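You operate a simulated robot arm through the tools that you are given. There is no shell and no other tool. Be economical: measure what you need, move in short steps, check, and stop when the job is done.

You are at the controls of a simulated two-armed robot. One attempt, no reset.

## Task
Pick up the small juice bottle from the top of the left unit with one hand, pass it to the other hand and put it on the tasting mark on the filling bench. Set down upright: small juice bottle.

It is judged by the outcome, as a careful person would: the job done as asked, and still so three seconds after it is handed in. It fails if anything else is knocked over, pushed out of place, dropped, spilled or broken.

## Robot
Two 7-joint arms with two-finger parallel grippers on one trunk, on a base that drives. Base frame: it is fixed to the floor where the robot stands at the start and does not move with it; the origin is under the middle of the robot, x ahead of it, y to its left, z up. Units: m, rad, N and s.
The left shoulder is at the start at [0.02, 0.138, 1.1], the right one opposite. With the tool pointing down near the work surface each hand reaches from about 0.1 to 0.48 m from the robot's upright axis, wherever it stands, measured 20 degrees to its own side. Places, roughly: tasting mark on the filling bench (18x15 cm) [1.12, -3.56, 0.8]. Payload 1.57 kg a hand.
Tool frame (each hand has its own): the origin (TCP) lies between the finger pads and is the grasp point; the fingertips stand 0.03 m ahead of it; z points along the fingers, y is the line along which they close. The gripper opens to 0.08 m. The fingers are 0.017 m wide and 0.012 m thick; the gripper's body (0.04 by 0.082 m) begins 0.08 m behind the TCP.
Orientation is told as [roll, pitch, yaw] about the base's x, y, z axes, in that order, counted from this pose: with the fingers straight down and closing along the base's y, the tool's x points along the base's -x, its y along +y and its z along -z.

## Interface
- The arms move only by the tool move_arm. It takes "left_moves", "right_moves" or both (then of equal length, played together; a hand with none holds still); each is a list that holds one entry, the list of rows, each a list of 7 numbers: the shift along the base's x, y, z in cm, then the turn, a rotation vector about the base's x, y, z in rad, then the opening, from 0 (shut) to 1 (fully open). In form: [[[x, y, z, wx, wy, wz, jaw], ...]]. A call has 1 to 12 rows; each row is the pose to reach, as a shift and turn from the pose commanded when the call began. Each row takes 0.2 s and may step no farther than 0.05 m and 0.15 rad from the row before; otherwise, or with a gripper value out of range, the whole call is refused. A pose out of reach is approached as far as the arm can. The call stops where the force on the tool passes 40 N (or 10 N more than at its start, if that is more) or the arm is blocked; 0.2 s more then pass. Each finger travels about 0.045 m/s and halts on what it meets, pressing with about 35 N; the grip force reading is that of the motor and also rises with nothing between the fingers. The clock runs only during rows and for 0.2 s after the last one: add rows that repeat a pose to give the fingers time. It gives the time, the measured TCP pose, the force on the tool (base axes), the opening and the grip force at its end, in the units of the frame above (readings bear some noise), with the torque about the TCP (base axes, N m) and any sound that the robot's microphone picked up.
- Cameras (640 x 400 px; columns grow to the right, rows downward): "scene" is now at [0.1878, 0.0227, 1.0301]; the picture's right is [0.23, -0.97, 0.00], its down [-0.08, -0.02, -1.00] and it looks along [0.97, 0.23, -0.08] (base axes); focal length 214 px, centre (320, 200). "left" rides on the left gripper at [0.072, 0.007, -0.122] in its tool frame; the picture's right is [-0.09, 1.00, 0.00], its down [-0.84, -0.08, -0.54] and it looks along [-0.54, -0.05, 0.84] (tool axes); focal length 238 px, centre (320, 200). "right" rides on the right gripper at [0.072, -0.007, -0.122] in its tool frame; the picture's right is [0.09, 1.00, 0.00], its down [-0.84, 0.08, -0.54] and it looks along [-0.54, 0.05, 0.84] (tool axes); focal length 238 px, centre (320, 200). There is no depth. A picture from a camera that has moved, and an enlarged one, comes with that camera's place and axes in the base frame and with its lens.
- snapshot(camera): a new picture of that camera. It takes no simulated time.
- raise_lower(by): slides the trunk up (or, below 0, down) by that many m; the arms and the scene camera ride with it, the base frame stays. It gives what a move gives, with no picture.
- roll_base(legs): drives the robot by 1 to 6 legs, each [ahead, left, turn to the left] in m, m and rad, along the robot's own axes; the way and the turn of a leg run together, so that a leg with both is an arc; at most 1.5 m and 3.142 rad a leg. The arms and the cameras ride along, it lands a little off, and it stops where it bumps. It gives what a move gives.
- aim_head(pan, tilt): turns the head with the scene camera to pan (to the left, within 1.047 rad either way) and tilt (down, from -0.506 to 1.204), counted from straight ahead of the robot. It gives what a move gives.
- inspect(camera, box): a new picture of the part [left, top, right, bottom] of that camera's present view, enlarged. It takes no simulated time.
- sign_off(): hands the job in; it is judged then, once.

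Go step by step. Nothing tells you exact positions but the pictures and the camera data: compare them with the known pose of the tool, close in by small moves and look again before you grip or let go. The budget is 120 turns and 108 pictures, counting those below and the enlarged ones. Unless the task says otherwise, let go and move clear before handing in, and close with one line.

The tools are called by a JSON object that holds its "api" and its "payload". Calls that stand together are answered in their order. move_arm: Moves the arms, as the interface text tells. Its arguments: {"type":"object","properties":{"left_moves":{"type":"array"},"right_moves":{"type":"array"}},"required":[]} The other tools are called the same way: raise_lower (by) slides the trunk up or down; roll_base (legs) drives the base; aim_head (pan, tilt) turns the head that bears the scene camera; snapshot (camera) takes a picture; inspect (camera, box) takes an enlarged picture of a part of a camera's view; sign_off () hands the job in.

At the start:

```text
clock: 0.0
left_ee_pos: [0.3936, 0.2801, 0.9107]
left_tcp_rot: [0.0, -0.001, -0.001]
left_contact_force: [-0.5, -0.8, 0.2]
left_moment: [-0.01, 0.04, -0.03]
left_width: 0.0799
left_grasp_force: 0.0
right_ee_pos: [0.2915, -0.0333, 1.0048]
right_tcp_rot: [-0.004, 0.015, -0.002]
right_contact_force: [0.3, -0.8, -0.2]
right_moment: [0.02, 0.0, -0.01]
right_width: 0.0801
right_grasp_force: 0.0
trunk travel left (down, up): [-0.475, 0.765]
robot x, y, heading: [0.0019, -0.0003, 0.001]
head pan, tilt: [0.236, 0.082]
```

scene: 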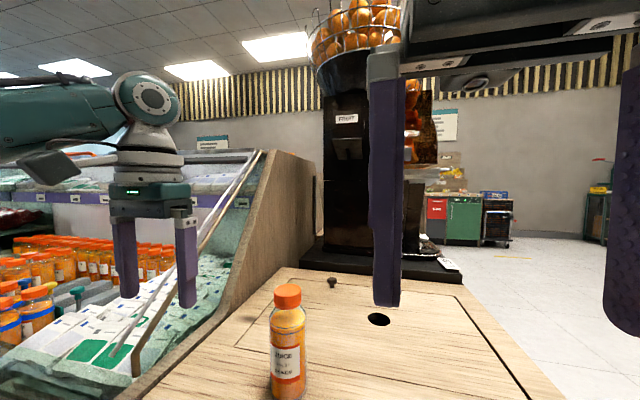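
right: 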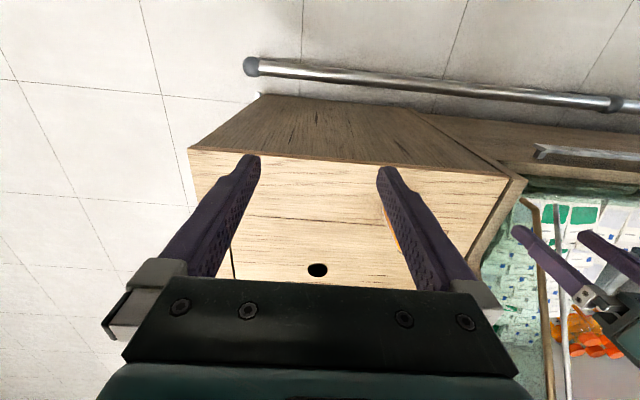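
left: 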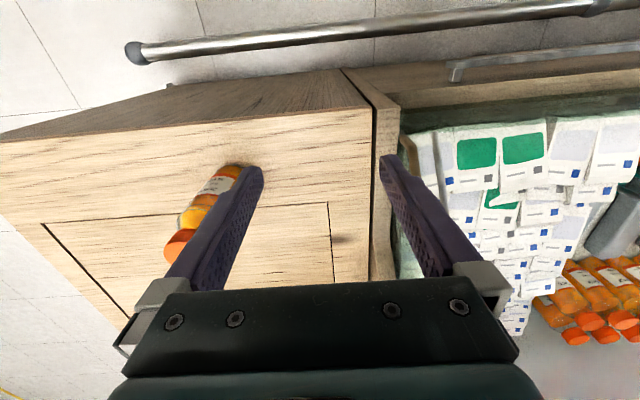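

I see the juice bottle on the wooden top at about (0.467, 0.14), base z≈0.71 and about 0.165 tall, at the edge of the left hand's reach. I'll look down to check the clearance in front of the robot and refine the position.

{"api": "aim_head", "payload": {"pan": 0.25, "tilt": 0.9}}

{"api": "snapshot", "payload": {"camera": "scene"}}

```text
clock: 1.1
left_ee_pos: [0.3932, 0.2791, 0.9121]
left_tcp_rot: [0.0, 0.0, -0.001]
left_contact_force: [0.5, 0.9, 0.0]
left_moment: [-0.01, -0.02, 0.02]
left_width: 0.0797
left_grasp_force: 0.1
right_ee_pos: [0.2915, -0.0323, 1.004]
right_tcp_rot: [-0.005, 0.018, -0.002]
right_contact_force: [0.0, 0.6, -0.4]
right_moment: [-0.02, 0.01, 0.04]
right_width: 0.0797
right_grasp_force: 0.1
trunk travel left (down, up): [-0.475, 0.765]
robot x, y, heading: [0.0012, 0.0013, 0.001]
head pan, tilt: [0.25, 0.901]
```

```text
104 pictures are left
camera scene: at [0.1718, 0.0201, 0.9576], right [0.25, -0.97, 0.0], down [-0.76, -0.19, -0.62], along [0.6, 0.15, -0.78], focal length 214 px, centre (320, 200)
```

scene: 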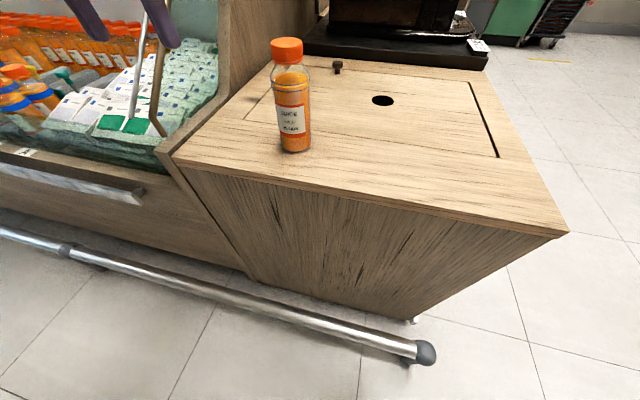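

The bottle is confirmed at about (0.465, 0.137), cap top z≈0.875. I'll bring the left hand above it.

{"api": "move_arm", "payload": {"left_moves": [[[0, 0, 4.5, 0, 0, 0, 1], [2.4, -4.0, 5.5, 0, 0, 0, 1], [4.8, -8.0, 5.5, 0, 0, 0, 1], [7.2, -12, 5.5, 0, 0, 0, 1], [7.2, -14.2, 5.5, 0, 0, 0, 1], [7.2, -14.2, 5.5, 0, 0, 0, 1]]]}}

{"api": "snapshot", "payload": {"camera": "left"}}

{"api": "snapshot", "payload": {"camera": "scene"}}

```text
clock: 2.5
left_ee_pos: [0.4647, 0.1388, 0.9679]
left_tcp_rot: [0.001, -0.001, -0.001]
left_contact_force: [-0.8, -1.3, 0.4]
left_moment: [-0.06, 0.0, 0.02]
left_width: 0.0797
left_grasp_force: 0.0
right_ee_pos: [0.2913, -0.0315, 1.0034]
right_tcp_rot: [-0.002, 0.018, 0.0]
right_contact_force: [-0.5, 0.1, 0.7]
right_moment: [0.0, -0.01, 0.0]
right_width: 0.0801
right_grasp_force: 0.0
trunk travel left (down, up): [-0.475, 0.765]
robot x, y, heading: [-0.0012, 0.0014, 0.001]
head pan, tilt: [0.25, 0.901]
```

```text
103 pictures are left
camera left: at [0.3917, 0.1455, 1.0892], right [0.09, 1.0, 0.0], down [0.84, -0.08, 0.54], along [0.54, -0.05, -0.84], focal length 238 px, centre (320, 200)
```

left: 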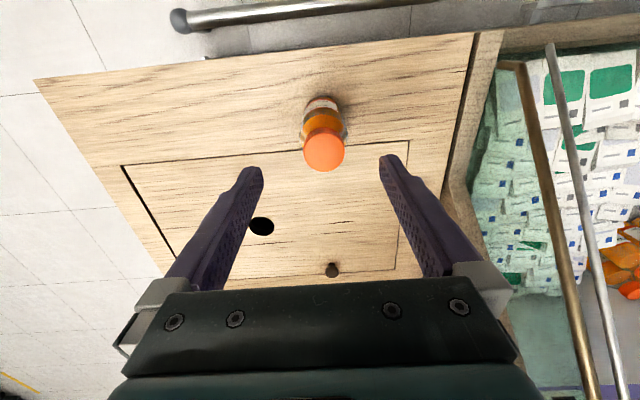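

```text
102 pictures are left
camera scene: at [0.1717, 0.0201, 0.9576], right [0.25, -0.97, 0.0], down [-0.76, -0.19, -0.62], along [0.6, 0.15, -0.78], focal length 214 px, centre (320, 200)
```

scene: 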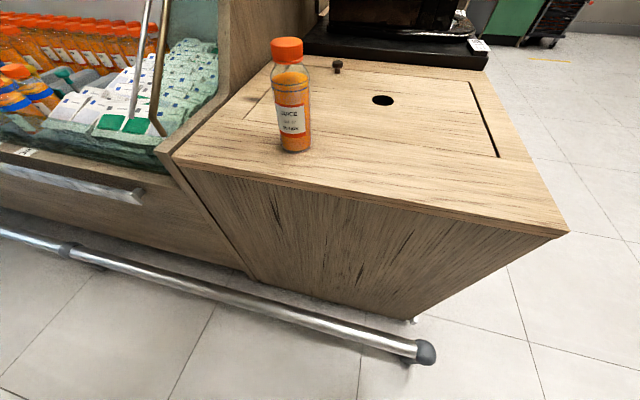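

The hand is over the bottle, which I now put at about (0.470, 0.140). I'll descend around its upper body.

{"api": "move_arm", "payload": {"left_moves": [[[0.5, 0.2, -3, 0, 0, 0, 1], [0.5, 0.2, -6, 0, 0, 0, 1], [0.5, 0.2, -9, 0, 0, 0, 1], [0.5, 0.2, -11, 0, 0, 0, 1], [0.5, 0.2, -11, 0, 0, 0, 1]]]}}

{"api": "snapshot", "payload": {"camera": "left"}}

{"api": "snapshot", "payload": {"camera": "scene"}}

```text
clock: 3.8
left_ee_pos: [0.4702, 0.141, 0.8567]
left_tcp_rot: [-0.002, 0.0, 0.0]
left_contact_force: [0.4, 0.6, -0.4]
left_moment: [-0.03, -0.03, -0.01]
left_width: 0.08
left_grasp_force: 0.0
right_ee_pos: [0.2925, -0.0318, 1.0037]
right_tcp_rot: [-0.003, 0.017, 0.001]
right_contact_force: [0.5, -0.2, 0.5]
right_moment: [0.01, 0.0, -0.02]
right_width: 0.08
right_grasp_force: 0.0
trunk travel left (down, up): [-0.475, 0.765]
robot x, y, heading: [0.0002, 0.0012, -0.0]
head pan, tilt: [0.25, 0.901]
```

```text
101 pictures are left
camera left: at [0.397, 0.148, 0.9788], right [0.09, 1.0, 0.0], down [0.84, -0.08, 0.54], along [0.54, -0.05, -0.84], focal length 238 px, centre (320, 200)
```

left: 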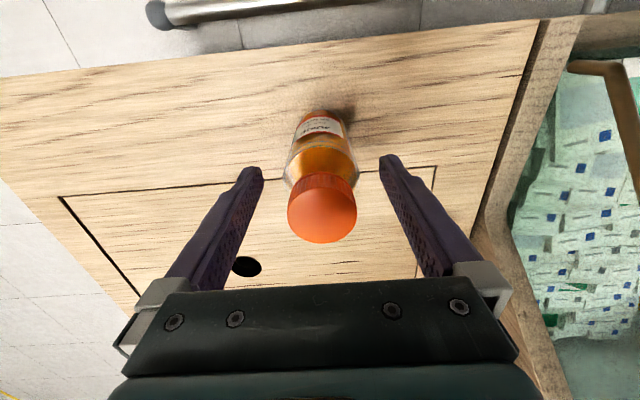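

```text
100 pictures are left
camera scene: at [0.1717, 0.0201, 0.9576], right [0.25, -0.97, 0.0], down [-0.76, -0.19, -0.62], along [0.6, 0.15, -0.78], focal length 214 px, centre (320, 200)
```

scene: 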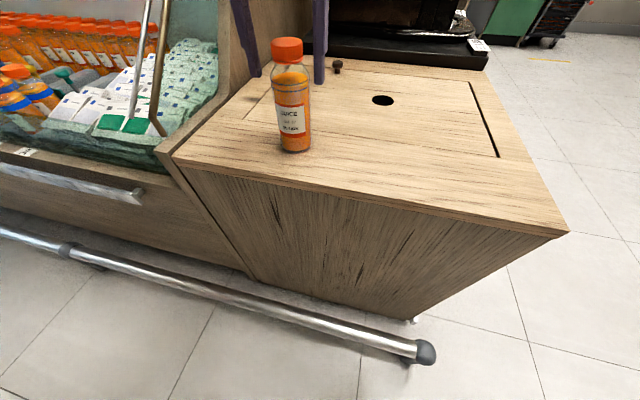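

The cap is centred between the fingers. I'll go down to z≈0.808 and close.

{"api": "move_arm", "payload": {"left_moves": [[[0.1, 0.1, -2.5, 0, 0, 0, 1], [0.1, 0.1, -4.8, 0, 0, 0, 1], [0.1, 0.1, -4.8, 0, 0, 0, 1]]]}}

{"api": "snapshot", "payload": {"camera": "scene"}}

{"api": "snapshot", "payload": {"camera": "left"}}

```text
clock: 4.5
left_ee_pos: [0.4714, 0.1417, 0.8088]
left_tcp_rot: [0.0, 0.001, 0.0]
left_contact_force: [0.2, 0.2, 0.0]
left_moment: [0.01, 0.0, -0.01]
left_width: 0.0803
left_grasp_force: 0.1
right_ee_pos: [0.2929, -0.0322, 1.0046]
right_tcp_rot: [-0.004, 0.018, 0.0]
right_contact_force: [0.0, -0.1, -0.2]
right_moment: [-0.02, -0.04, 0.04]
right_width: 0.0801
right_grasp_force: 0.0
trunk travel left (down, up): [-0.475, 0.765]
robot x, y, heading: [0.0014, 0.0012, 0.001]
head pan, tilt: [0.25, 0.901]
```

```text
99 pictures are left
camera scene: at [0.1717, 0.0201, 0.9576], right [0.25, -0.97, 0.0], down [-0.76, -0.19, -0.62], along [0.6, 0.15, -0.78], focal length 214 px, centre (320, 200)
```

scene: 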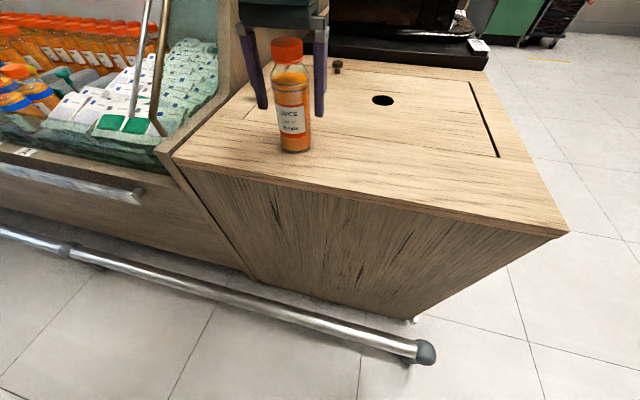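

```text
98 pictures are left
camera left: at [0.3986, 0.1486, 0.9307], right [0.09, 1.0, 0.0], down [0.84, -0.08, 0.54], along [0.54, -0.05, -0.84], focal length 238 px, centre (320, 200)
```

left: 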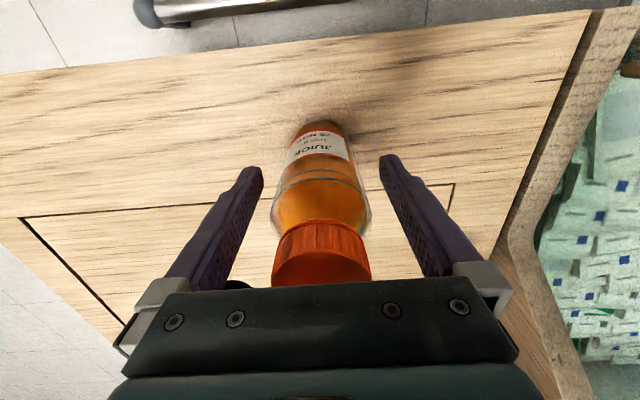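

The bottle is well centred in both views; closing the left gripper.

{"api": "move_arm", "payload": {"left_moves": [[[0, 0, 0, 0, 0, 0, 0.5], [0, 0, 0, 0, 0, 0, 0.2], [0, 0, 0, 0, 0, 0, 0], [0, 0, 0, 0, 0, 0, 0], [0, 0, 0, 0, 0, 0, 0]]]}}

{"api": "snapshot", "payload": {"camera": "left"}}

```text
clock: 5.8
left_ee_pos: [0.4712, 0.1415, 0.8086]
left_tcp_rot: [0.0, 0.0, 0.001]
left_contact_force: [-0.9, 0.0, 0.0]
left_moment: [0.01, -0.01, 0.0]
left_width: 0.055
left_grasp_force: 35.2
right_ee_pos: [0.2919, -0.032, 1.0026]
right_tcp_rot: [-0.003, 0.018, -0.001]
right_contact_force: [-0.5, 0.1, 0.0]
right_moment: [0.01, -0.04, 0.02]
right_width: 0.0801
right_grasp_force: 0.1
trunk travel left (down, up): [-0.475, 0.765]
robot x, y, heading: [-0.0013, 0.0005, 0.003]
head pan, tilt: [0.25, 0.901]
```

```text
97 pictures are left
camera left: at [0.3986, 0.1484, 0.9309], right [0.09, 1.0, 0.0], down [0.84, -0.08, 0.54], along [0.54, -0.05, -0.84], focal length 238 px, centre (320, 200)
```

left: 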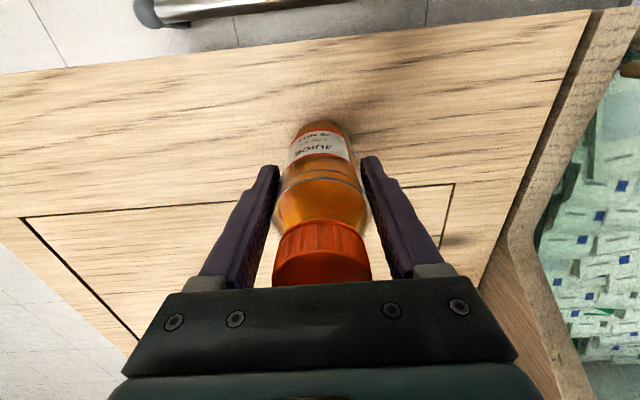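

The bottle is gripped with a width of 0.055. I'll lift it straight up.

{"api": "move_arm", "payload": {"left_moves": [[[0, 0, 1.5, 0, 0, 0, 0], [0, 0, 4, 0, 0, 0, 0], [0, 0, 7, 0, 0, 0, 0], [0, 0, 10, 0, 0, 0, 0], [0, 0, 13, 0, 0, 0, 0], [0, 0, 16, 0, 0, 0, 0], [0, 0, 18, 0, 0, 0, 0], [-3, 0, 18, 0, 0, 0, 0], [-6, 0, 18, 0, 0, 0, 0], [-6, 0, 18, 0, 0, 0, 0]]]}}

{"api": "aim_head", "payload": {"pan": 0.1, "tilt": 0.3}}

{"api": "snapshot", "payload": {"camera": "scene"}}

{"api": "snapshot", "payload": {"camera": "left"}}

```text
clock: 7.4
left_ee_pos: [0.4361, 0.1456, 0.9017]
left_tcp_rot: [-0.007, 0.206, 0.007]
left_contact_force: [1.0, -0.5, -4.2]
left_moment: [0.04, 0.02, -0.03]
left_width: 0.0549
left_grasp_force: 34.7
left hand out of reach, approached as far as the arm can: row 7, 8
right_ee_pos: [0.2913, -0.0328, 1.003]
right_tcp_rot: [-0.004, 0.015, 0.0]
right_contact_force: [-0.6, -0.5, -0.6]
right_moment: [-0.04, 0.03, 0.04]
right_width: 0.0799
right_grasp_force: 0.0
trunk travel left (down, up): [-0.475, 0.765]
robot x, y, heading: [0.0021, -0.0031, -0.001]
head pan, tilt: [0.25, 0.901]
stopped in row 8 (left hand): the arm was blocked; the commanded pose is now the measured one
```

```text
clock: 8.4
left_ee_pos: [0.4366, 0.1455, 0.9019]
left_tcp_rot: [-0.008, 0.205, 0.007]
left_contact_force: [0.2, -0.2, -3.1]
left_moment: [0.02, -0.02, -0.06]
left_width: 0.0551
left_grasp_force: 34.8
right_ee_pos: [0.292, -0.0327, 1.0035]
right_tcp_rot: [-0.005, 0.018, 0.001]
right_contact_force: [0.6, -1.2, 0.4]
right_moment: [0.01, 0.03, -0.01]
right_width: 0.0802
right_grasp_force: 0.0
trunk travel left (down, up): [-0.475, 0.765]
robot x, y, heading: [-0.0052, 0.0013, 0.0]
head pan, tilt: [0.099, 0.3]
```

```text
96 pictures are left
camera scene: at [0.1912, 0.0106, 1.0097], right [0.1, -0.99, 0.0], down [-0.3, -0.03, -0.95], along [0.95, 0.1, -0.3], focal length 214 px, centre (320, 200)
```

scene: 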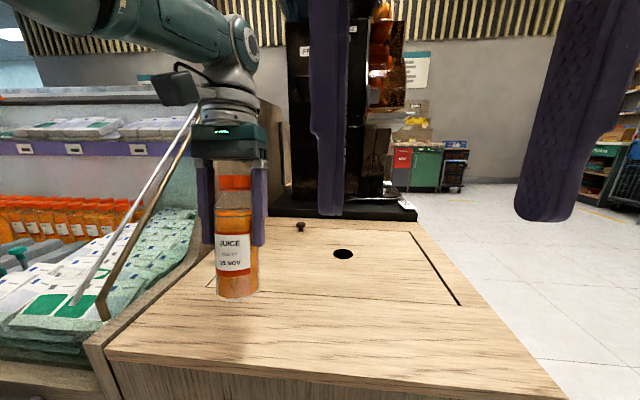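

```text
95 pictures are left
camera left: at [0.3892, 0.1528, 1.035], right [0.08, 1.0, -0.03], down [0.93, -0.07, 0.36], along [0.36, -0.05, -0.93], focal length 238 px, centre (320, 200)
```

left: 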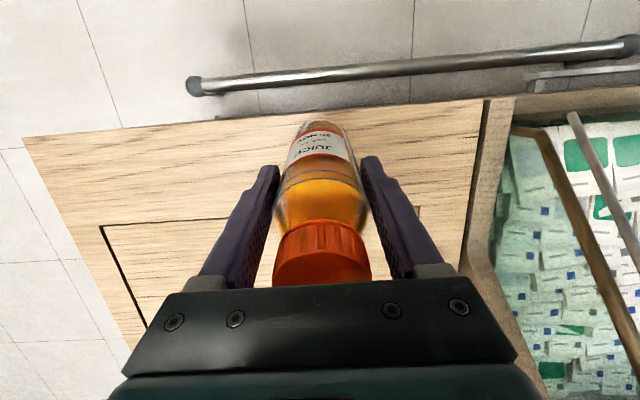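

The bottle is lifted, but the arm hit a joint limit at that height and tilted. I'll raise the trunk instead so the hand works lower relative to the shoulder.

{"api": "raise_lower", "payload": {"by": 0.2}}

{"api": "move_arm", "payload": {"left_moves": [[[0, 0, -2, 0, -0.1, 0, 0], [0, 0, -3, 0, -0.205, 0, 0], [-3, 0, -4, 0, -0.205, 0, 0], [-6, 0, -5, 0, -0.205, 0, 0], [-6, 0, -5, 0, -0.205, 0, 0]]]}}

{"api": "snapshot", "payload": {"camera": "scene"}}

```text
clock: 10.6
left_ee_pos: [0.4364, 0.1457, 1.1007]
left_tcp_rot: [-0.008, 0.205, 0.011]
left_contact_force: [-0.1, 0.7, -3.1]
left_moment: [0.01, 0.01, 0.0]
left_width: 0.055
left_grasp_force: 35.3
right_ee_pos: [0.2916, -0.0325, 1.204]
right_tcp_rot: [-0.005, 0.018, 0.001]
right_contact_force: [0.8, -0.2, 1.2]
right_moment: [-0.01, -0.01, 0.03]
right_width: 0.0797
right_grasp_force: 0.0
trunk travel left (down, up): [-0.675, 0.565]
robot x, y, heading: [0.0011, -0.0027, -0.003]
head pan, tilt: [0.099, 0.3]
```

```text
clock: 11.8
left_ee_pos: [0.4735, 0.1336, 1.0431]
left_tcp_rot: [-0.01, 0.0, 0.009]
left_contact_force: [0.0, 1.4, -3.3]
left_moment: [0.0, 0.02, -0.02]
left_width: 0.055
left_grasp_force: 34.8
left hand out of reach, approached as far as the arm can: row 1, 2, 3, 4, 5
right_ee_pos: [0.2914, -0.0318, 1.2039]
right_tcp_rot: [-0.003, 0.017, 0.0]
right_contact_force: [0.6, 0.5, -0.1]
right_moment: [0.06, -0.01, 0.0]
right_width: 0.0802
right_grasp_force: 0.1
trunk travel left (down, up): [-0.675, 0.565]
robot x, y, heading: [0.004, 0.0008, -0.002]
head pan, tilt: [0.099, 0.3]
```

```text
94 pictures are left
camera scene: at [0.1912, 0.0106, 1.2098], right [0.1, -1.0, 0.0], down [-0.29, -0.03, -0.96], along [0.95, 0.09, -0.3], focal length 214 px, centre (320, 200)
```

scene: 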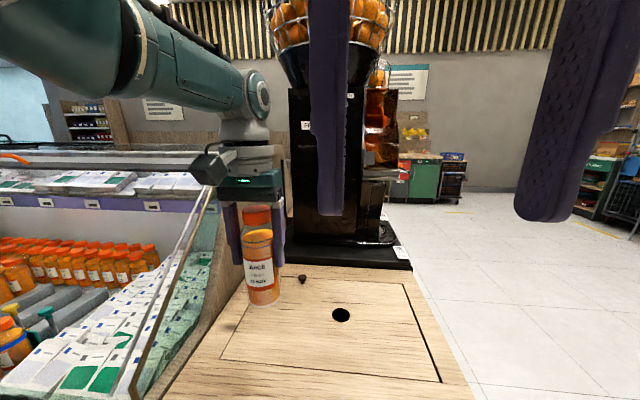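

The inner pose wasn't reachable from this arm configuration. I'll shift back left toward the initial stance, where reach was comfortable.

{"api": "move_arm", "payload": {"left_moves": [[[0, 0, 0, 0, 0, 0, 0], [0, 3, 0, 0, 0, 0, 0], [0, 6, 0, 0, 0, 0, 0], [0, 9, 0, 0, 0, 0, 0], [0, 12, 0, 0, 0, 0, 0], [0, 12, 0, 0, 0, 0, 0]]]}}

```text
clock: 13.2
left_ee_pos: [0.4743, 0.2536, 1.0446]
left_tcp_rot: [-0.01, -0.001, 0.008]
left_contact_force: [0.0, 0.4, -2.5]
left_moment: [0.01, 0.01, -0.01]
left_width: 0.055
left_grasp_force: 35.1
left hand out of reach, approached as far as the arm can: row 2, 3, 4, 5, 6
right_ee_pos: [0.2905, -0.032, 1.2038]
right_tcp_rot: [-0.005, 0.018, -0.001]
right_contact_force: [0.2, 0.7, -1.6]
right_moment: [-0.04, 0.02, 0.01]
right_width: 0.08
right_grasp_force: 0.0
trunk travel left (down, up): [-0.675, 0.565]
robot x, y, heading: [0.0016, -0.0013, -0.001]
head pan, tilt: [0.099, 0.3]
```

The command base is the reached pose, and the move followed. Now I'll try lowering slightly and retracting.

{"api": "move_arm", "payload": {"left_moves": [[[0, 0, -3, 0, 0, 0, 0], [-2, 0, -3, 0, 0, 0, 0], [-5, 0, -3, 0, 0, 0, 0], [-8, 0, -3, 0, 0, 0, 0], [-8, 0, -3, 0, 0, 0, 0]]]}}

{"api": "snapshot", "payload": {"camera": "scene"}}

```text
clock: 14.4
left_ee_pos: [0.3966, 0.2492, 1.012]
left_tcp_rot: [-0.01, 0.001, 0.011]
left_contact_force: [0.5, 0.7, -2.8]
left_moment: [0.03, 0.07, -0.03]
left_width: 0.0547
left_grasp_force: 35.4
left hand out of reach, approached as far as the arm can: row 1
right_ee_pos: [0.2927, -0.0324, 1.2043]
right_tcp_rot: [-0.005, 0.016, 0.002]
right_contact_force: [0.0, -0.3, 1.0]
right_moment: [0.04, -0.01, 0.0]
right_width: 0.08
right_grasp_force: 0.1
trunk travel left (down, up): [-0.675, 0.565]
robot x, y, heading: [-0.0026, -0.0016, 0.003]
head pan, tilt: [0.099, 0.3]
```

```text
93 pictures are left
camera scene: at [0.1913, 0.0106, 1.2098], right [0.1, -1.0, 0.0], down [-0.29, -0.03, -0.96], along [0.95, 0.09, -0.3], focal length 214 px, centre (320, 200)
```

scene: 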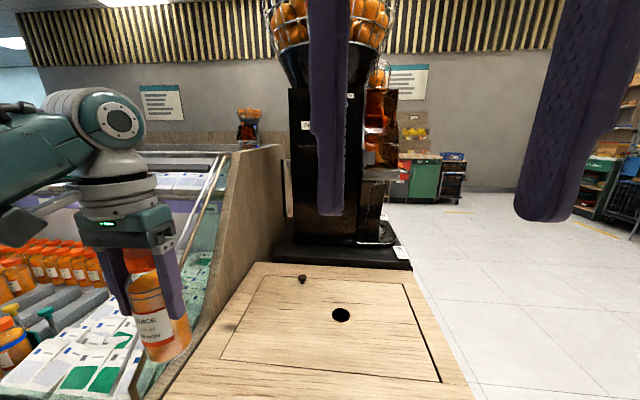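

The bottle is secure. Next I move the right arm aside and yaw its tool −90°, so it can later tilt toward +y with its camera on top.

{"api": "move_arm", "payload": {"right_moves": [[[1, -4, -2.5, 0, 0, 0, 1], [2, -8, -5, 0, 0, 0, 1], [3, -12, -7.5, 0, 0, 0, 1], [4, -16, -10, 0, 0, 0, 1], [4.7, -18, -13, 0, 0, 0, 1], [4.7, -18, -15, 0, 0, 0, 1], [4.7, -18, -15, 0, 0, 0, 1]]]}}

{"api": "move_arm", "payload": {"right_moves": [[[0, 0, 0, 0, 0, -0.14, 1], [0, 0, 0, 0, 0, -0.28, 1], [0, 0, 0, 0, 0, -0.42, 1], [0, 0, 0, 0, 0, -0.56, 1], [0, 0, 0, 0, 0, -0.7, 1], [0, 0, 0, 0, 0, -0.84, 1], [0, 0, 0, 0, 0, -0.98, 1], [0, 0, 0, 0, 0, -1.12, 1], [0, 0, 0, 0, 0, -1.26, 1], [0, 0, 0, 0, 0, -1.4, 1], [0, 0, 0, 0, 0, -1.54, 1], [0, 0, 0, 0, 0, -1.57, 1]]]}}

```text
clock: 16.0
left_ee_pos: [0.397, 0.2492, 1.0115]
left_tcp_rot: [-0.009, -0.002, 0.01]
left_contact_force: [-0.2, -0.1, -3.6]
left_moment: [-0.01, 0.03, -0.02]
left_width: 0.055
left_grasp_force: 35.4
right_ee_pos: [0.3379, -0.2107, 1.0521]
right_tcp_rot: [-0.006, 0.017, 0.003]
right_contact_force: [0.1, -1.0, -0.1]
right_moment: [0.01, 0.02, 0.0]
right_width: 0.08
right_grasp_force: 0.0
trunk travel left (down, up): [-0.675, 0.565]
robot x, y, heading: [-0.0002, 0.0025, 0.003]
head pan, tilt: [0.099, 0.3]
```

```text
clock: 18.6
left_ee_pos: [0.396, 0.2493, 1.0118]
left_tcp_rot: [-0.008, -0.002, 0.009]
left_contact_force: [-0.5, 0.3, -2.6]
left_moment: [-0.02, 0.02, 0.0]
left_width: 0.0547
left_grasp_force: 34.6
right_ee_pos: [0.3389, -0.2138, 1.053]
right_tcp_rot: [-0.004, 0.018, -1.573]
right_contact_force: [0.1, 0.1, 0.1]
right_moment: [-0.02, -0.01, 0.01]
right_width: 0.0803
right_grasp_force: 0.2
trunk travel left (down, up): [-0.675, 0.565]
robot x, y, heading: [0.0008, 0.0013, 0.002]
head pan, tilt: [0.099, 0.3]
```

The yaw worked. Now tilt the right tool about x so it points left and down, about 63° from vertical.

{"api": "move_arm", "payload": {"right_moves": [[[0, 1, 0, 0.14, 0, 0, 1], [0, 2, 0, 0.28, 0, 0, 1], [0, 3, -0.5, 0.42, 0, 0, 1], [0, 4, -1, 0.56, 0, 0, 1], [0, 5, -2, 0.7, 0, 0, 1], [0, 6, -3, 0.84, 0, 0, 1], [0, 7, -4, 0.98, 0, 0, 1], [0, 8, -5, 1.1, 0, 0, 1], [0, 8, -5, 1.1, 0, 0, 1]]]}}

{"api": "snapshot", "payload": {"camera": "scene"}}

{"api": "snapshot", "payload": {"camera": "right"}}

```text
clock: 20.6
left_ee_pos: [0.3964, 0.2488, 1.0126]
left_tcp_rot: [-0.008, -0.002, 0.008]
left_contact_force: [0.2, 0.2, -2.1]
left_moment: [0.0, 0.0, 0.02]
left_width: 0.0549
left_grasp_force: 35.1
right_ee_pos: [0.339, -0.1317, 1.0018]
right_tcp_rot: [0.0, 1.119, -1.567]
right_contact_force: [0.2, -0.2, -0.5]
right_moment: [0.0, 0.0, 0.02]
right_width: 0.0803
right_grasp_force: 0.1
trunk travel left (down, up): [-0.675, 0.565]
robot x, y, heading: [0.0001, 0.0009, 0.003]
head pan, tilt: [0.099, 0.3]
```

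```text
92 pictures are left
camera scene: at [0.1913, 0.0106, 1.2098], right [0.1, -1.0, 0.0], down [-0.29, -0.03, -0.96], along [0.95, 0.09, -0.3], focal length 214 px, centre (320, 200)
```

scene: 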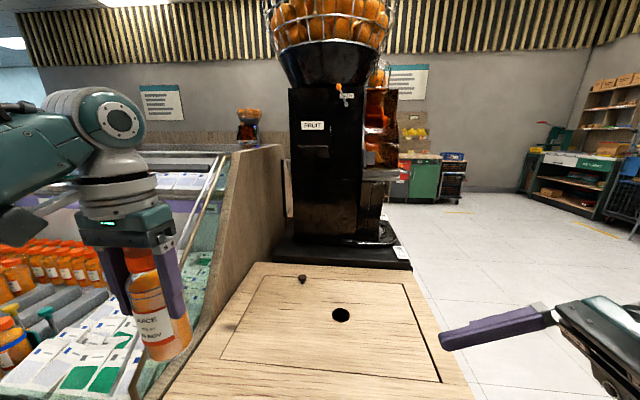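

```text
91 pictures are left
camera right: at [0.3338, -0.2112, 1.1207], right [1.0, 0.04, 0.08], down [0.08, -0.85, -0.52], along [0.05, 0.52, -0.85], focal length 238 px, centre (320, 200)
```

right: 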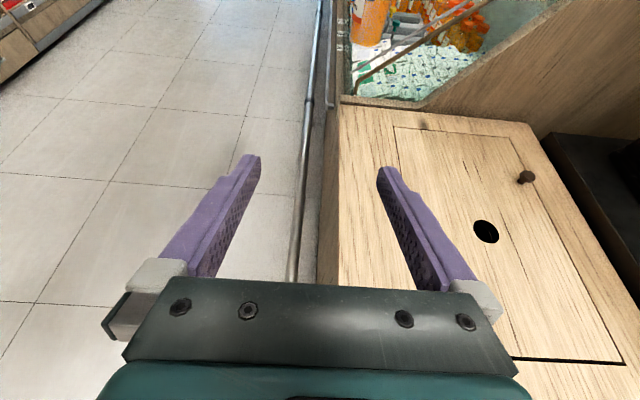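

The right tool is now tilted with the camera up. I'll bring the bottle in front of the robot with the left hand and tilt the right hand slightly more.

{"api": "move_arm", "payload": {"left_moves": [[[-0.5, -3.4, -0.5, 0, 0, 0, 0], [-1, -6.8, -1, 0, 0, 0, 0], [-1.5, -10.2, -1.3, 0, 0, 0, 0], [-2, -13.6, -1.3, 0, 0, 0, 0], [-2.6, -17, -1.3, 0, 0, 0, 0], [-2.6, -17, -1.3, 0, 0, 0, 0]]], "right_moves": [[[1, 0, 0, 0.1, 0, 0, 1], [2, 0, 0, 0.1, 0, 0, 1], [3.1, 0, 0, 0.1, 0, 0, 1], [3.1, 0, 0, 0.1, 0, 0, 1], [3.1, 0, 0, 0.1, 0, 0, 1], [3.1, 0, 0, 0.1, 0, 0, 1]]]}}

{"api": "snapshot", "payload": {"camera": "scene"}}

{"api": "snapshot", "payload": {"camera": "right"}}

```text
clock: 22.0
left_ee_pos: [0.3709, 0.0842, 1.0015]
left_tcp_rot: [-0.01, -0.003, 0.01]
left_contact_force: [0.9, 0.5, -3.6]
left_moment: [0.02, 0.08, 0.01]
left_width: 0.0549
left_grasp_force: 35.2
right_ee_pos: [0.3686, -0.1313, 1.0034]
right_tcp_rot: [-0.001, 1.216, -1.565]
right_contact_force: [-0.3, -0.2, 0.0]
right_moment: [0.01, 0.01, -0.01]
right_width: 0.08
right_grasp_force: 0.2
trunk travel left (down, up): [-0.675, 0.565]
robot x, y, heading: [0.003, 0.0013, -0.0]
head pan, tilt: [0.099, 0.3]
```

```text
90 pictures are left
camera scene: at [0.1913, 0.0107, 1.2098], right [0.1, -0.99, 0.0], down [-0.29, -0.03, -0.96], along [0.95, 0.09, -0.3], focal length 214 px, centre (320, 200)
```

scene: 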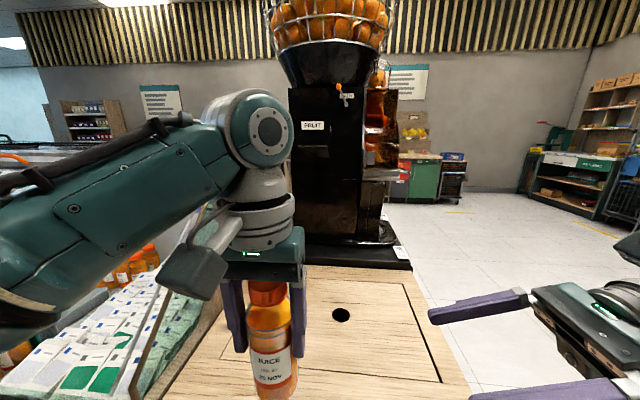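

```text
89 pictures are left
camera right: at [0.3641, -0.2219, 1.1135], right [1.0, 0.04, 0.09], down [0.08, -0.8, -0.6], along [0.05, 0.6, -0.8], focal length 238 px, centre (320, 200)
```

right: 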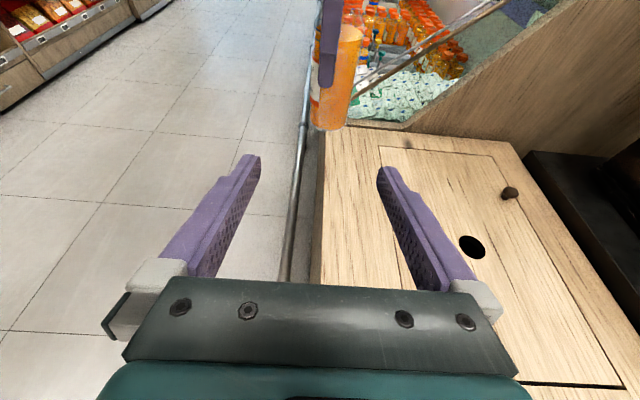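

The bottle hangs in front with its base at z≈0.90. I'll enlarge the right view to check lateral alignment.

{"api": "inspect", "payload": {"camera": "right", "box": [220, 0, 440, 140]}}

{"api": "inspect", "payload": {"camera": "scene", "box": [180, 220, 420, 400]}}

```text
2.86 times, centred on (330, 70) of right
camera zoom: at [0.3641, -0.2219, 1.1135], right [1.0, 0.04, 0.09], down [0.08, -0.8, -0.6], along [0.05, 0.6, -0.8], focal length 681 px, centre (291, 571)
```

zoom: 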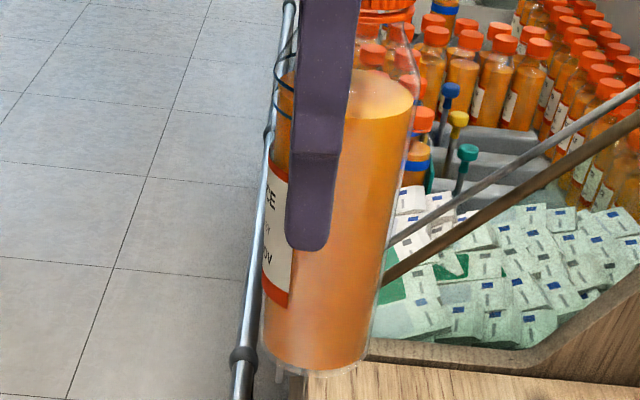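

```text
2.22 times, centred on (300, 310) of scene
camera zoom: at [0.1913, 0.0107, 1.2098], right [0.1, -0.99, 0.0], down [-0.29, -0.03, -0.96], along [0.95, 0.09, -0.3], focal length 477 px, centre (364, -44)
```

zoom: 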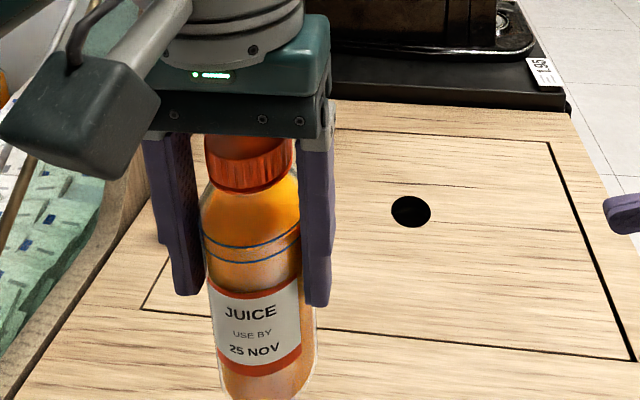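

The bottle sits about 1 cm farther in +x than the left TCP reading suggests. I'll bring the right hand to a pre-grasp pose about 14 cm back along its tool axis and re-check.

{"api": "move_arm", "payload": {"right_moves": [[[0.6, 3, 0, 0, 0, 0, 1], [1.2, 6, 0, 0, 0, 0, 1], [1.2, 8.1, -1, 0, 0, 0, 1], [1.2, 8.1, -1, 0, 0, 0, 1]]]}}

{"api": "snapshot", "payload": {"camera": "right"}}

{"api": "snapshot", "payload": {"camera": "scene"}}

```text
clock: 23.0
left_ee_pos: [0.3703, 0.0846, 1.003]
left_tcp_rot: [-0.008, -0.001, 0.008]
left_contact_force: [-0.5, 0.2, -2.3]
left_moment: [0.0, 0.05, -0.02]
left_width: 0.055
left_grasp_force: 35.4
right_ee_pos: [0.3802, -0.0513, 0.9949]
right_tcp_rot: [-0.001, 1.216, -1.566]
right_contact_force: [-0.2, 0.5, 0.2]
right_moment: [0.02, 0.0, 0.01]
right_width: 0.0801
right_grasp_force: 0.0
trunk travel left (down, up): [-0.675, 0.565]
robot x, y, heading: [0.0048, 0.0013, 0.003]
head pan, tilt: [0.099, 0.3]
```

```text
86 pictures are left
camera right: at [0.3754, -0.1414, 1.1052], right [1.0, 0.04, 0.09], down [0.08, -0.8, -0.6], along [0.05, 0.6, -0.8], focal length 238 px, centre (320, 200)
```

right: 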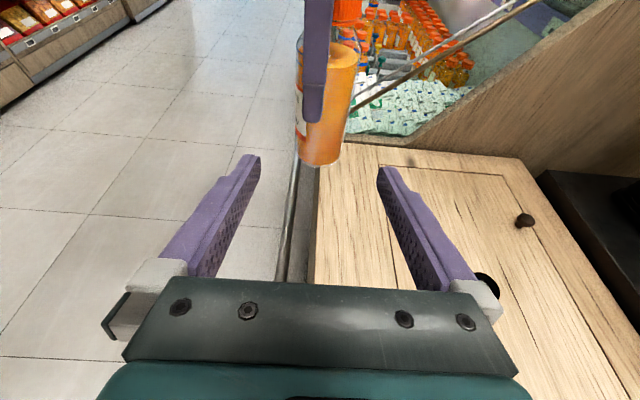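

```text
85 pictures are left
camera scene: at [0.1913, 0.0106, 1.2098], right [0.1, -1.0, 0.0], down [-0.29, -0.03, -0.96], along [0.95, 0.09, -0.3], focal length 214 px, centre (320, 200)
```

scene: 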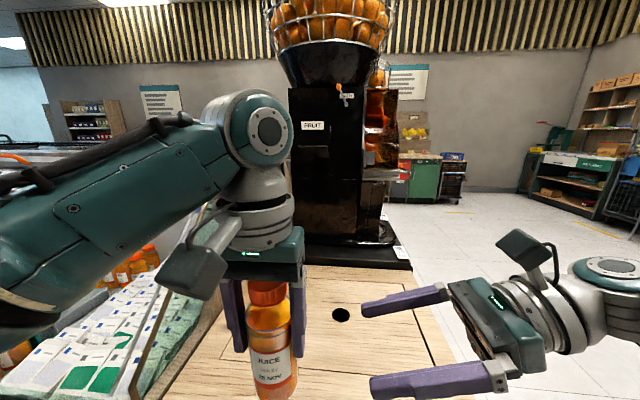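

The bottle lines up with x≈0.384. I'll advance along the tool axis part-way and check.

{"api": "move_arm", "payload": {"right_moves": [[[0.3, 3, -1.1, 0, 0, 0, 1], [0.4, 6, -2.3, 0, 0, 0, 1], [0.4, 8.5, -3.2, 0, 0, 0, 1], [0.4, 8.5, -3.2, 0, 0, 0, 1]]]}}

{"api": "snapshot", "payload": {"camera": "right"}}

{"api": "snapshot", "payload": {"camera": "scene"}}

```text
clock: 24.0
left_ee_pos: [0.3708, 0.0851, 1.0027]
left_tcp_rot: [-0.009, 0.0, 0.008]
left_contact_force: [-1.2, -0.2, -3.0]
left_moment: [-0.02, 0.05, -0.01]
left_width: 0.0549
left_grasp_force: 34.9
right_ee_pos: [0.3864, 0.0333, 0.9627]
right_tcp_rot: [0.001, 1.215, -1.568]
right_contact_force: [-1.2, 0.6, 0.3]
right_moment: [0.01, 0.0, 0.03]
right_width: 0.0799
right_grasp_force: 0.1
trunk travel left (down, up): [-0.675, 0.565]
robot x, y, heading: [-0.0016, -0.0008, 0.001]
head pan, tilt: [0.099, 0.3]
```

```text
84 pictures are left
camera right: at [0.3813, -0.0581, 1.0727], right [1.0, 0.04, 0.09], down [0.08, -0.8, -0.6], along [0.05, 0.6, -0.8], focal length 238 px, centre (320, 200)
```

right: 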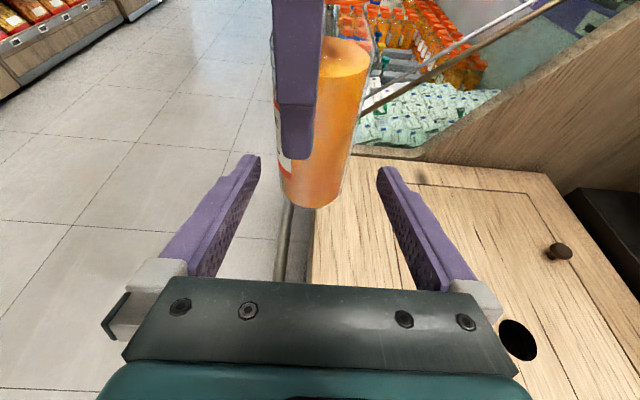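

```text
83 pictures are left
camera scene: at [0.1913, 0.0106, 1.2098], right [0.1, -1.0, 0.0], down [-0.29, -0.03, -0.96], along [0.95, 0.09, -0.3], focal length 214 px, centre (320, 200)
```

scene: 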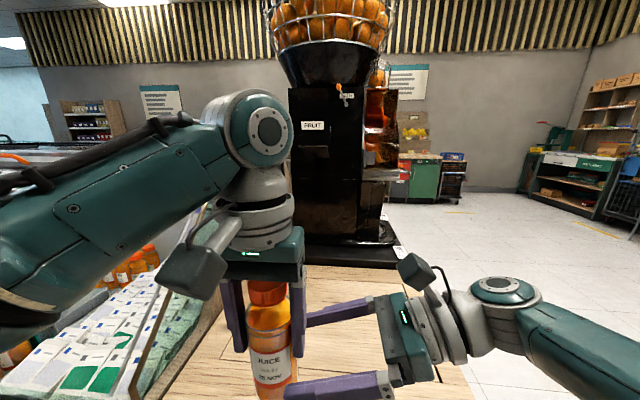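

Alignment is good. I'll finish the advance so that the right pads are around the lower body.

{"api": "move_arm", "payload": {"right_moves": [[[-0.3, 2.0, -0.8, 0, 0, 0, 1], [-0.3, 4, -1.5, 0, 0, 0, 1], [-0.3, 5.1, -1.9, 0, 0, 0, 1], [-0.3, 5.1, -1.9, 0, 0, 0, 1]]]}}

{"api": "snapshot", "payload": {"camera": "right"}}

{"api": "inspect", "payload": {"camera": "scene", "box": [180, 200, 480, 400]}}

{"api": "snapshot", "payload": {"camera": "left"}}

```text
clock: 25.0
left_ee_pos: [0.37, 0.0853, 1.003]
left_tcp_rot: [-0.009, -0.002, 0.01]
left_contact_force: [0.6, 0.2, -3.5]
left_moment: [0.02, 0.05, 0.01]
left_width: 0.055
left_grasp_force: 35.0
right_ee_pos: [0.3777, 0.0794, 0.9485]
right_tcp_rot: [0.0, 1.215, -1.566]
right_contact_force: [-0.9, 1.0, 0.6]
right_moment: [-0.01, 0.0, 0.01]
right_width: 0.0798
right_grasp_force: 0.0
right hand out of reach, approached as far as the arm can: row 2, 3, 4
trunk travel left (down, up): [-0.675, 0.565]
robot x, y, heading: [0.001, -0.0023, -0.002]
head pan, tilt: [0.099, 0.3]
```

```text
82 pictures are left
camera right: at [0.3738, -0.0111, 1.0589], right [1.0, 0.04, 0.09], down [0.08, -0.8, -0.6], along [0.05, 0.6, -0.8], focal length 238 px, centre (320, 200)
```

right: 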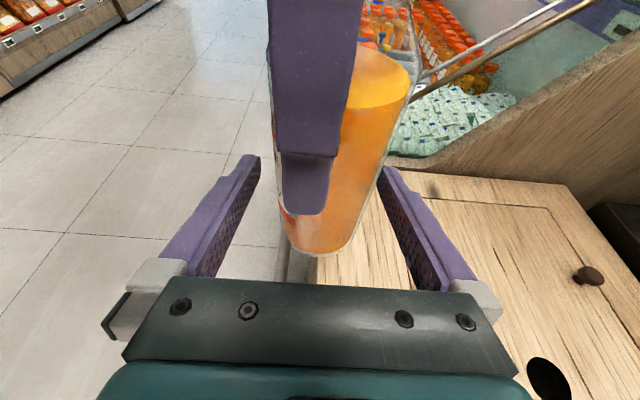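

```text
2.00 times, centred on (330, 300) of scene
camera zoom: at [0.1913, 0.0107, 1.2098], right [0.1, -1.0, 0.0], down [-0.29, -0.03, -0.96], along [0.95, 0.09, -0.3], focal length 429 px, centre (300, 0)
```

zoom: 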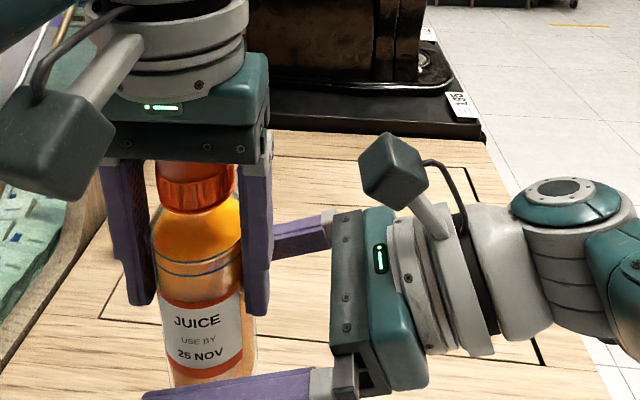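

```text
80 pictures are left
camera left: at [0.2976, 0.0917, 1.1234], right [0.08, 1.0, -0.01], down [0.84, -0.07, 0.54], along [0.54, -0.05, -0.84], focal length 238 px, centre (320, 200)
```

left: 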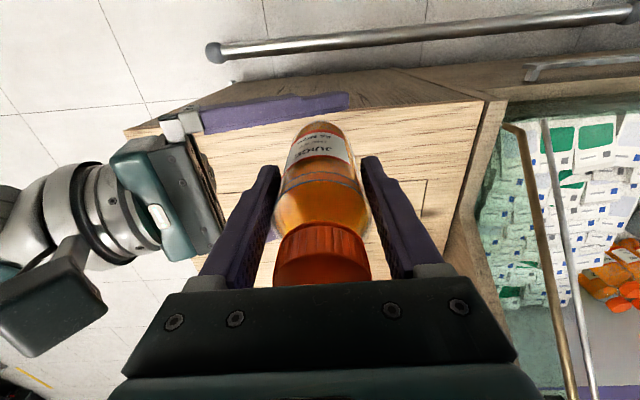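

The right fingers straddle the lower body, with the bottle about 6 mm off-centre in x. I'll nudge the left hand by that much to centre it, then check.

{"api": "move_arm", "payload": {"left_moves": [[[-0.3, -0.2, 0, 0, 0, 0, 0], [-0.6, -0.4, 0, 0, 0, 0, 0], [-0.6, -0.4, 0, 0, 0, 0, 0]]]}}

{"api": "snapshot", "payload": {"camera": "right"}}

```text
clock: 25.8
left_ee_pos: [0.3655, 0.0781, 1.0011]
left_tcp_rot: [-0.009, 0.0, 0.008]
left_contact_force: [0.5, 0.2, -3.6]
left_moment: [0.0, 0.0, -0.03]
left_width: 0.055
left_grasp_force: 35.0
right_ee_pos: [0.3786, 0.0789, 0.9493]
right_tcp_rot: [0.001, 1.217, -1.567]
right_contact_force: [0.1, 0.4, 0.0]
right_moment: [0.01, 0.01, 0.0]
right_width: 0.0804
right_grasp_force: 0.0
trunk travel left (down, up): [-0.675, 0.565]
robot x, y, heading: [-0.0014, 0.0039, 0.0]
head pan, tilt: [0.099, 0.3]
```

```text
79 pictures are left
camera right: at [0.3738, -0.0113, 1.0589], right [1.0, 0.04, 0.09], down [0.08, -0.8, -0.6], along [0.05, 0.6, -0.8], focal length 238 px, centre (320, 200)
```

right: 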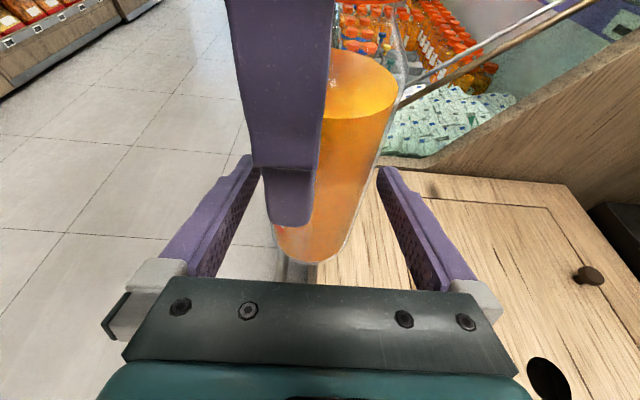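

Now the bottle is centred between the right fingers. Closing the right gripper while the left keeps hold.

{"api": "move_arm", "payload": {"right_moves": [[[0, 0, 0, 0, 0, 0, 0.6], [0, 0, 0, 0, 0, 0, 0.3], [0, 0, 0, 0, 0, 0, 0], [0, 0, 0, 0, 0, 0, 0], [0, 0, 0, 0, 0, 0, 0]]]}}

{"api": "snapshot", "payload": {"camera": "right"}}

{"api": "inspect", "payload": {"camera": "scene", "box": [180, 200, 480, 400]}}

```text
clock: 27.0
left_ee_pos: [0.3651, 0.078, 1.0032]
left_tcp_rot: [-0.01, -0.004, 0.01]
left_contact_force: [20.2, 2.4, -6.0]
left_moment: [-0.09, -0.42, -0.04]
left_width: 0.0549
left_grasp_force: 35.2
right_ee_pos: [0.3768, 0.0791, 0.9478]
right_tcp_rot: [-0.005, 1.215, -1.565]
right_contact_force: [-19.5, -1.1, 2.4]
right_moment: [0.19, -0.58, 0.05]
right_width: 0.0552
right_grasp_force: 34.7
trunk travel left (down, up): [-0.675, 0.565]
robot x, y, heading: [-0.0022, 0.0005, 0.001]
head pan, tilt: [0.099, 0.3]
```

```text
78 pictures are left
camera right: at [0.3729, -0.0109, 1.0585], right [1.0, 0.04, 0.09], down [0.08, -0.8, -0.6], along [0.04, 0.6, -0.8], focal length 238 px, centre (320, 200)
```

right: 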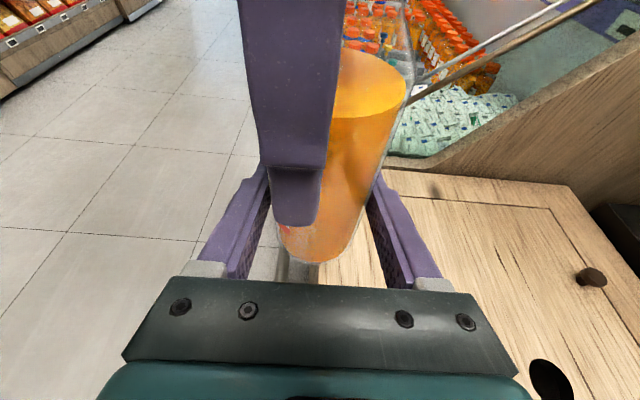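

```text
2.00 times, centred on (330, 300) of scene
camera zoom: at [0.1913, 0.0107, 1.2098], right [0.1, -1.0, 0.0], down [-0.29, -0.03, -0.96], along [0.95, 0.09, -0.3], focal length 429 px, centre (300, 0)
```

zoom: 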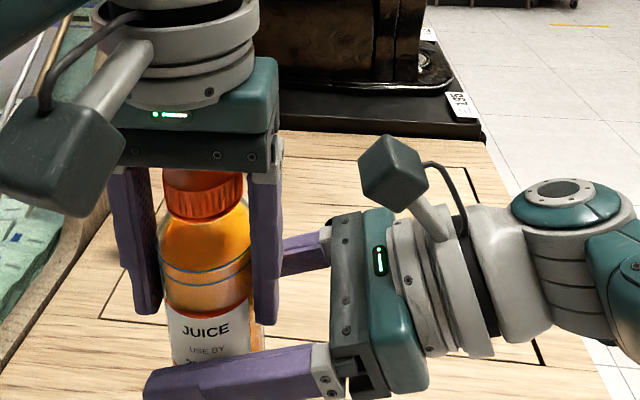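

Both hands hold the bottle (right width 0.055) with some sideways tension. I'll relax it by easing the left hand +x a few mm before opening.

{"api": "move_arm", "payload": {"left_moves": [[[0.2, 0, 0, 0, 0, 0, 0], [0.4, 0, 0, 0, 0, 0, 0], [0.4, 0, 0, 0, 0, 0, 0]]], "right_moves": [[[0, 0, 0, 0, 0, 0, 0], [0, 0, 0, 0, 0, 0, 0], [0, 0, 0, 0, 0, 0, 0]]]}}

```text
clock: 27.8
left_ee_pos: [0.3678, 0.0773, 1.0003]
left_tcp_rot: [-0.009, -0.003, 0.009]
left_contact_force: [7.4, 4.6, 7.6]
left_moment: [-0.35, -0.53, 0.04]
left_width: 0.0549
left_grasp_force: 35.3
right_ee_pos: [0.3792, 0.0782, 0.9486]
right_tcp_rot: [-0.001, 1.212, -1.57]
right_contact_force: [-7.2, -4.2, -9.1]
right_moment: [0.59, 0.05, 0.01]
right_width: 0.0553
right_grasp_force: 34.6
trunk travel left (down, up): [-0.675, 0.565]
robot x, y, heading: [0.0016, -0.0012, -0.003]
head pan, tilt: [0.099, 0.3]
```

The tension has dropped. Now I open the left gripper while the right holds.

{"api": "move_arm", "payload": {"left_moves": [[[0, 0, 0, 0, 0, 0, 0.8], [0, 0, 0, 0, 0, 0, 0.9], [0, 0, 0, 0, 0, 0, 0.9]]], "right_moves": [[[0, 0, 0, 0, 0, 0, 0], [0, 0, 0, 0, 0, 0, 0], [0, 0, 0, 0, 0, 0, 0]]]}}

{"api": "snapshot", "payload": {"camera": "left"}}

{"api": "inspect", "payload": {"camera": "scene", "box": [180, 200, 480, 400]}}

```text
clock: 28.6
left_ee_pos: [0.3674, 0.0777, 1.0008]
left_tcp_rot: [-0.008, -0.001, 0.009]
left_contact_force: [-0.9, 0.4, 0.2]
left_moment: [0.01, -0.02, 0.02]
left_width: 0.0716
left_grasp_force: 0.1
right_ee_pos: [0.3791, 0.0786, 0.9497]
right_tcp_rot: [0.0, 1.216, -1.565]
right_contact_force: [0.6, 0.0, -3.9]
right_moment: [-0.03, -0.02, -0.02]
right_width: 0.055
right_grasp_force: 34.8
trunk travel left (down, up): [-0.675, 0.565]
robot x, y, heading: [0.0004, 0.003, -0.004]
head pan, tilt: [0.099, 0.3]
```

```text
76 pictures are left
camera left: at [0.2946, 0.0848, 1.1225], right [0.08, 1.0, -0.01], down [0.84, -0.07, 0.54], along [0.54, -0.05, -0.84], focal length 238 px, centre (320, 200)
```

left: 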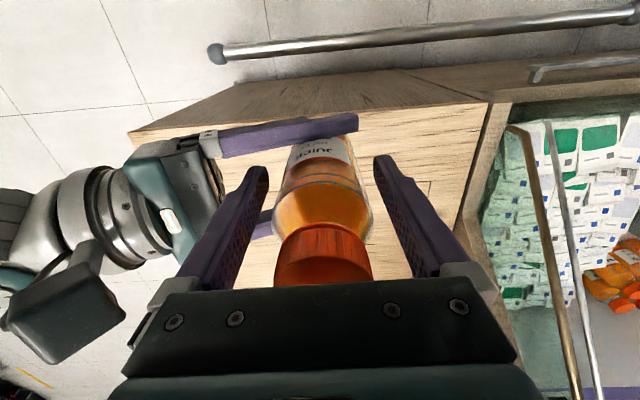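

```text
2.00 times, centred on (330, 300) of scene
camera zoom: at [0.1913, 0.0107, 1.2098], right [0.1, -1.0, 0.0], down [-0.29, -0.03, -0.96], along [0.95, 0.09, -0.3], focal length 429 px, centre (300, 0)
```

zoom: 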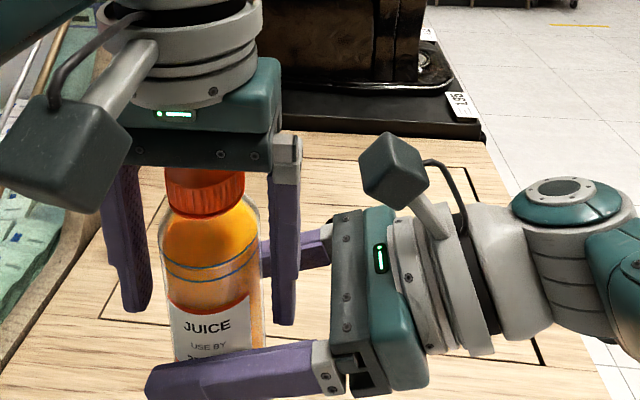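

The right hand now carries the bottle alone. I'll separate the hands vertically, the right going down and the left slightly up.

{"api": "move_arm", "payload": {"left_moves": [[[0, 0, 1, 0, 0, 0, 0.9], [0, 0, 2, 0, 0, 0, 0.9], [0, 0, 2, 0, 0, 0, 0.9], [0, 0, 2, 0, 0, 0, 0.9]]], "right_moves": [[[0, 0, -1, 0, 0, 0, 0], [0, 0, -2.5, 0, 0, 0, 0], [0, 0, -4, 0, 0, 0, 0], [0, 0, -4, 0, 0, 0, 0]]]}}

{"api": "snapshot", "payload": {"camera": "left"}}

```text
clock: 29.6
left_ee_pos: [0.3666, 0.0775, 1.0219]
left_tcp_rot: [-0.008, -0.002, 0.008]
left_contact_force: [-0.2, -0.3, 0.2]
left_moment: [0.01, 0.01, -0.01]
left_width: 0.072
left_grasp_force: 0.1
right_ee_pos: [0.3604, 0.0835, 0.9256]
right_tcp_rot: [-0.001, 1.219, -1.566]
right_contact_force: [0.2, -0.1, -3.0]
right_moment: [-0.02, 0.02, -0.01]
right_width: 0.055
right_grasp_force: 35.0
right hand out of reach, approached as far as the arm can: row 1, 2, 3, 4
trunk travel left (down, up): [-0.675, 0.565]
robot x, y, heading: [-0.0025, 0.0002, -0.006]
head pan, tilt: [0.099, 0.3]
```

```text
74 pictures are left
camera left: at [0.2947, 0.0849, 1.1432], right [0.08, 1.0, -0.01], down [0.84, -0.07, 0.54], along [0.54, -0.05, -0.84], focal length 238 px, centre (320, 200)
```

left: 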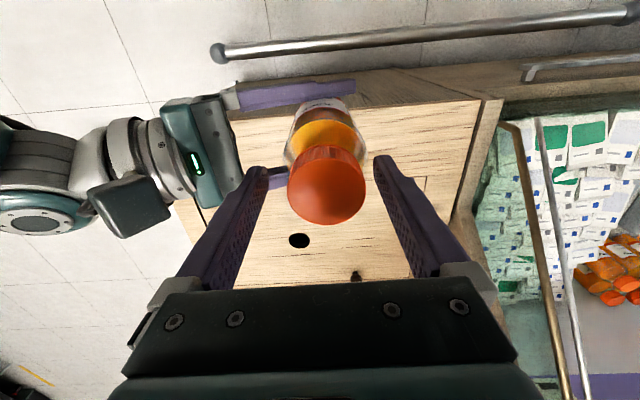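

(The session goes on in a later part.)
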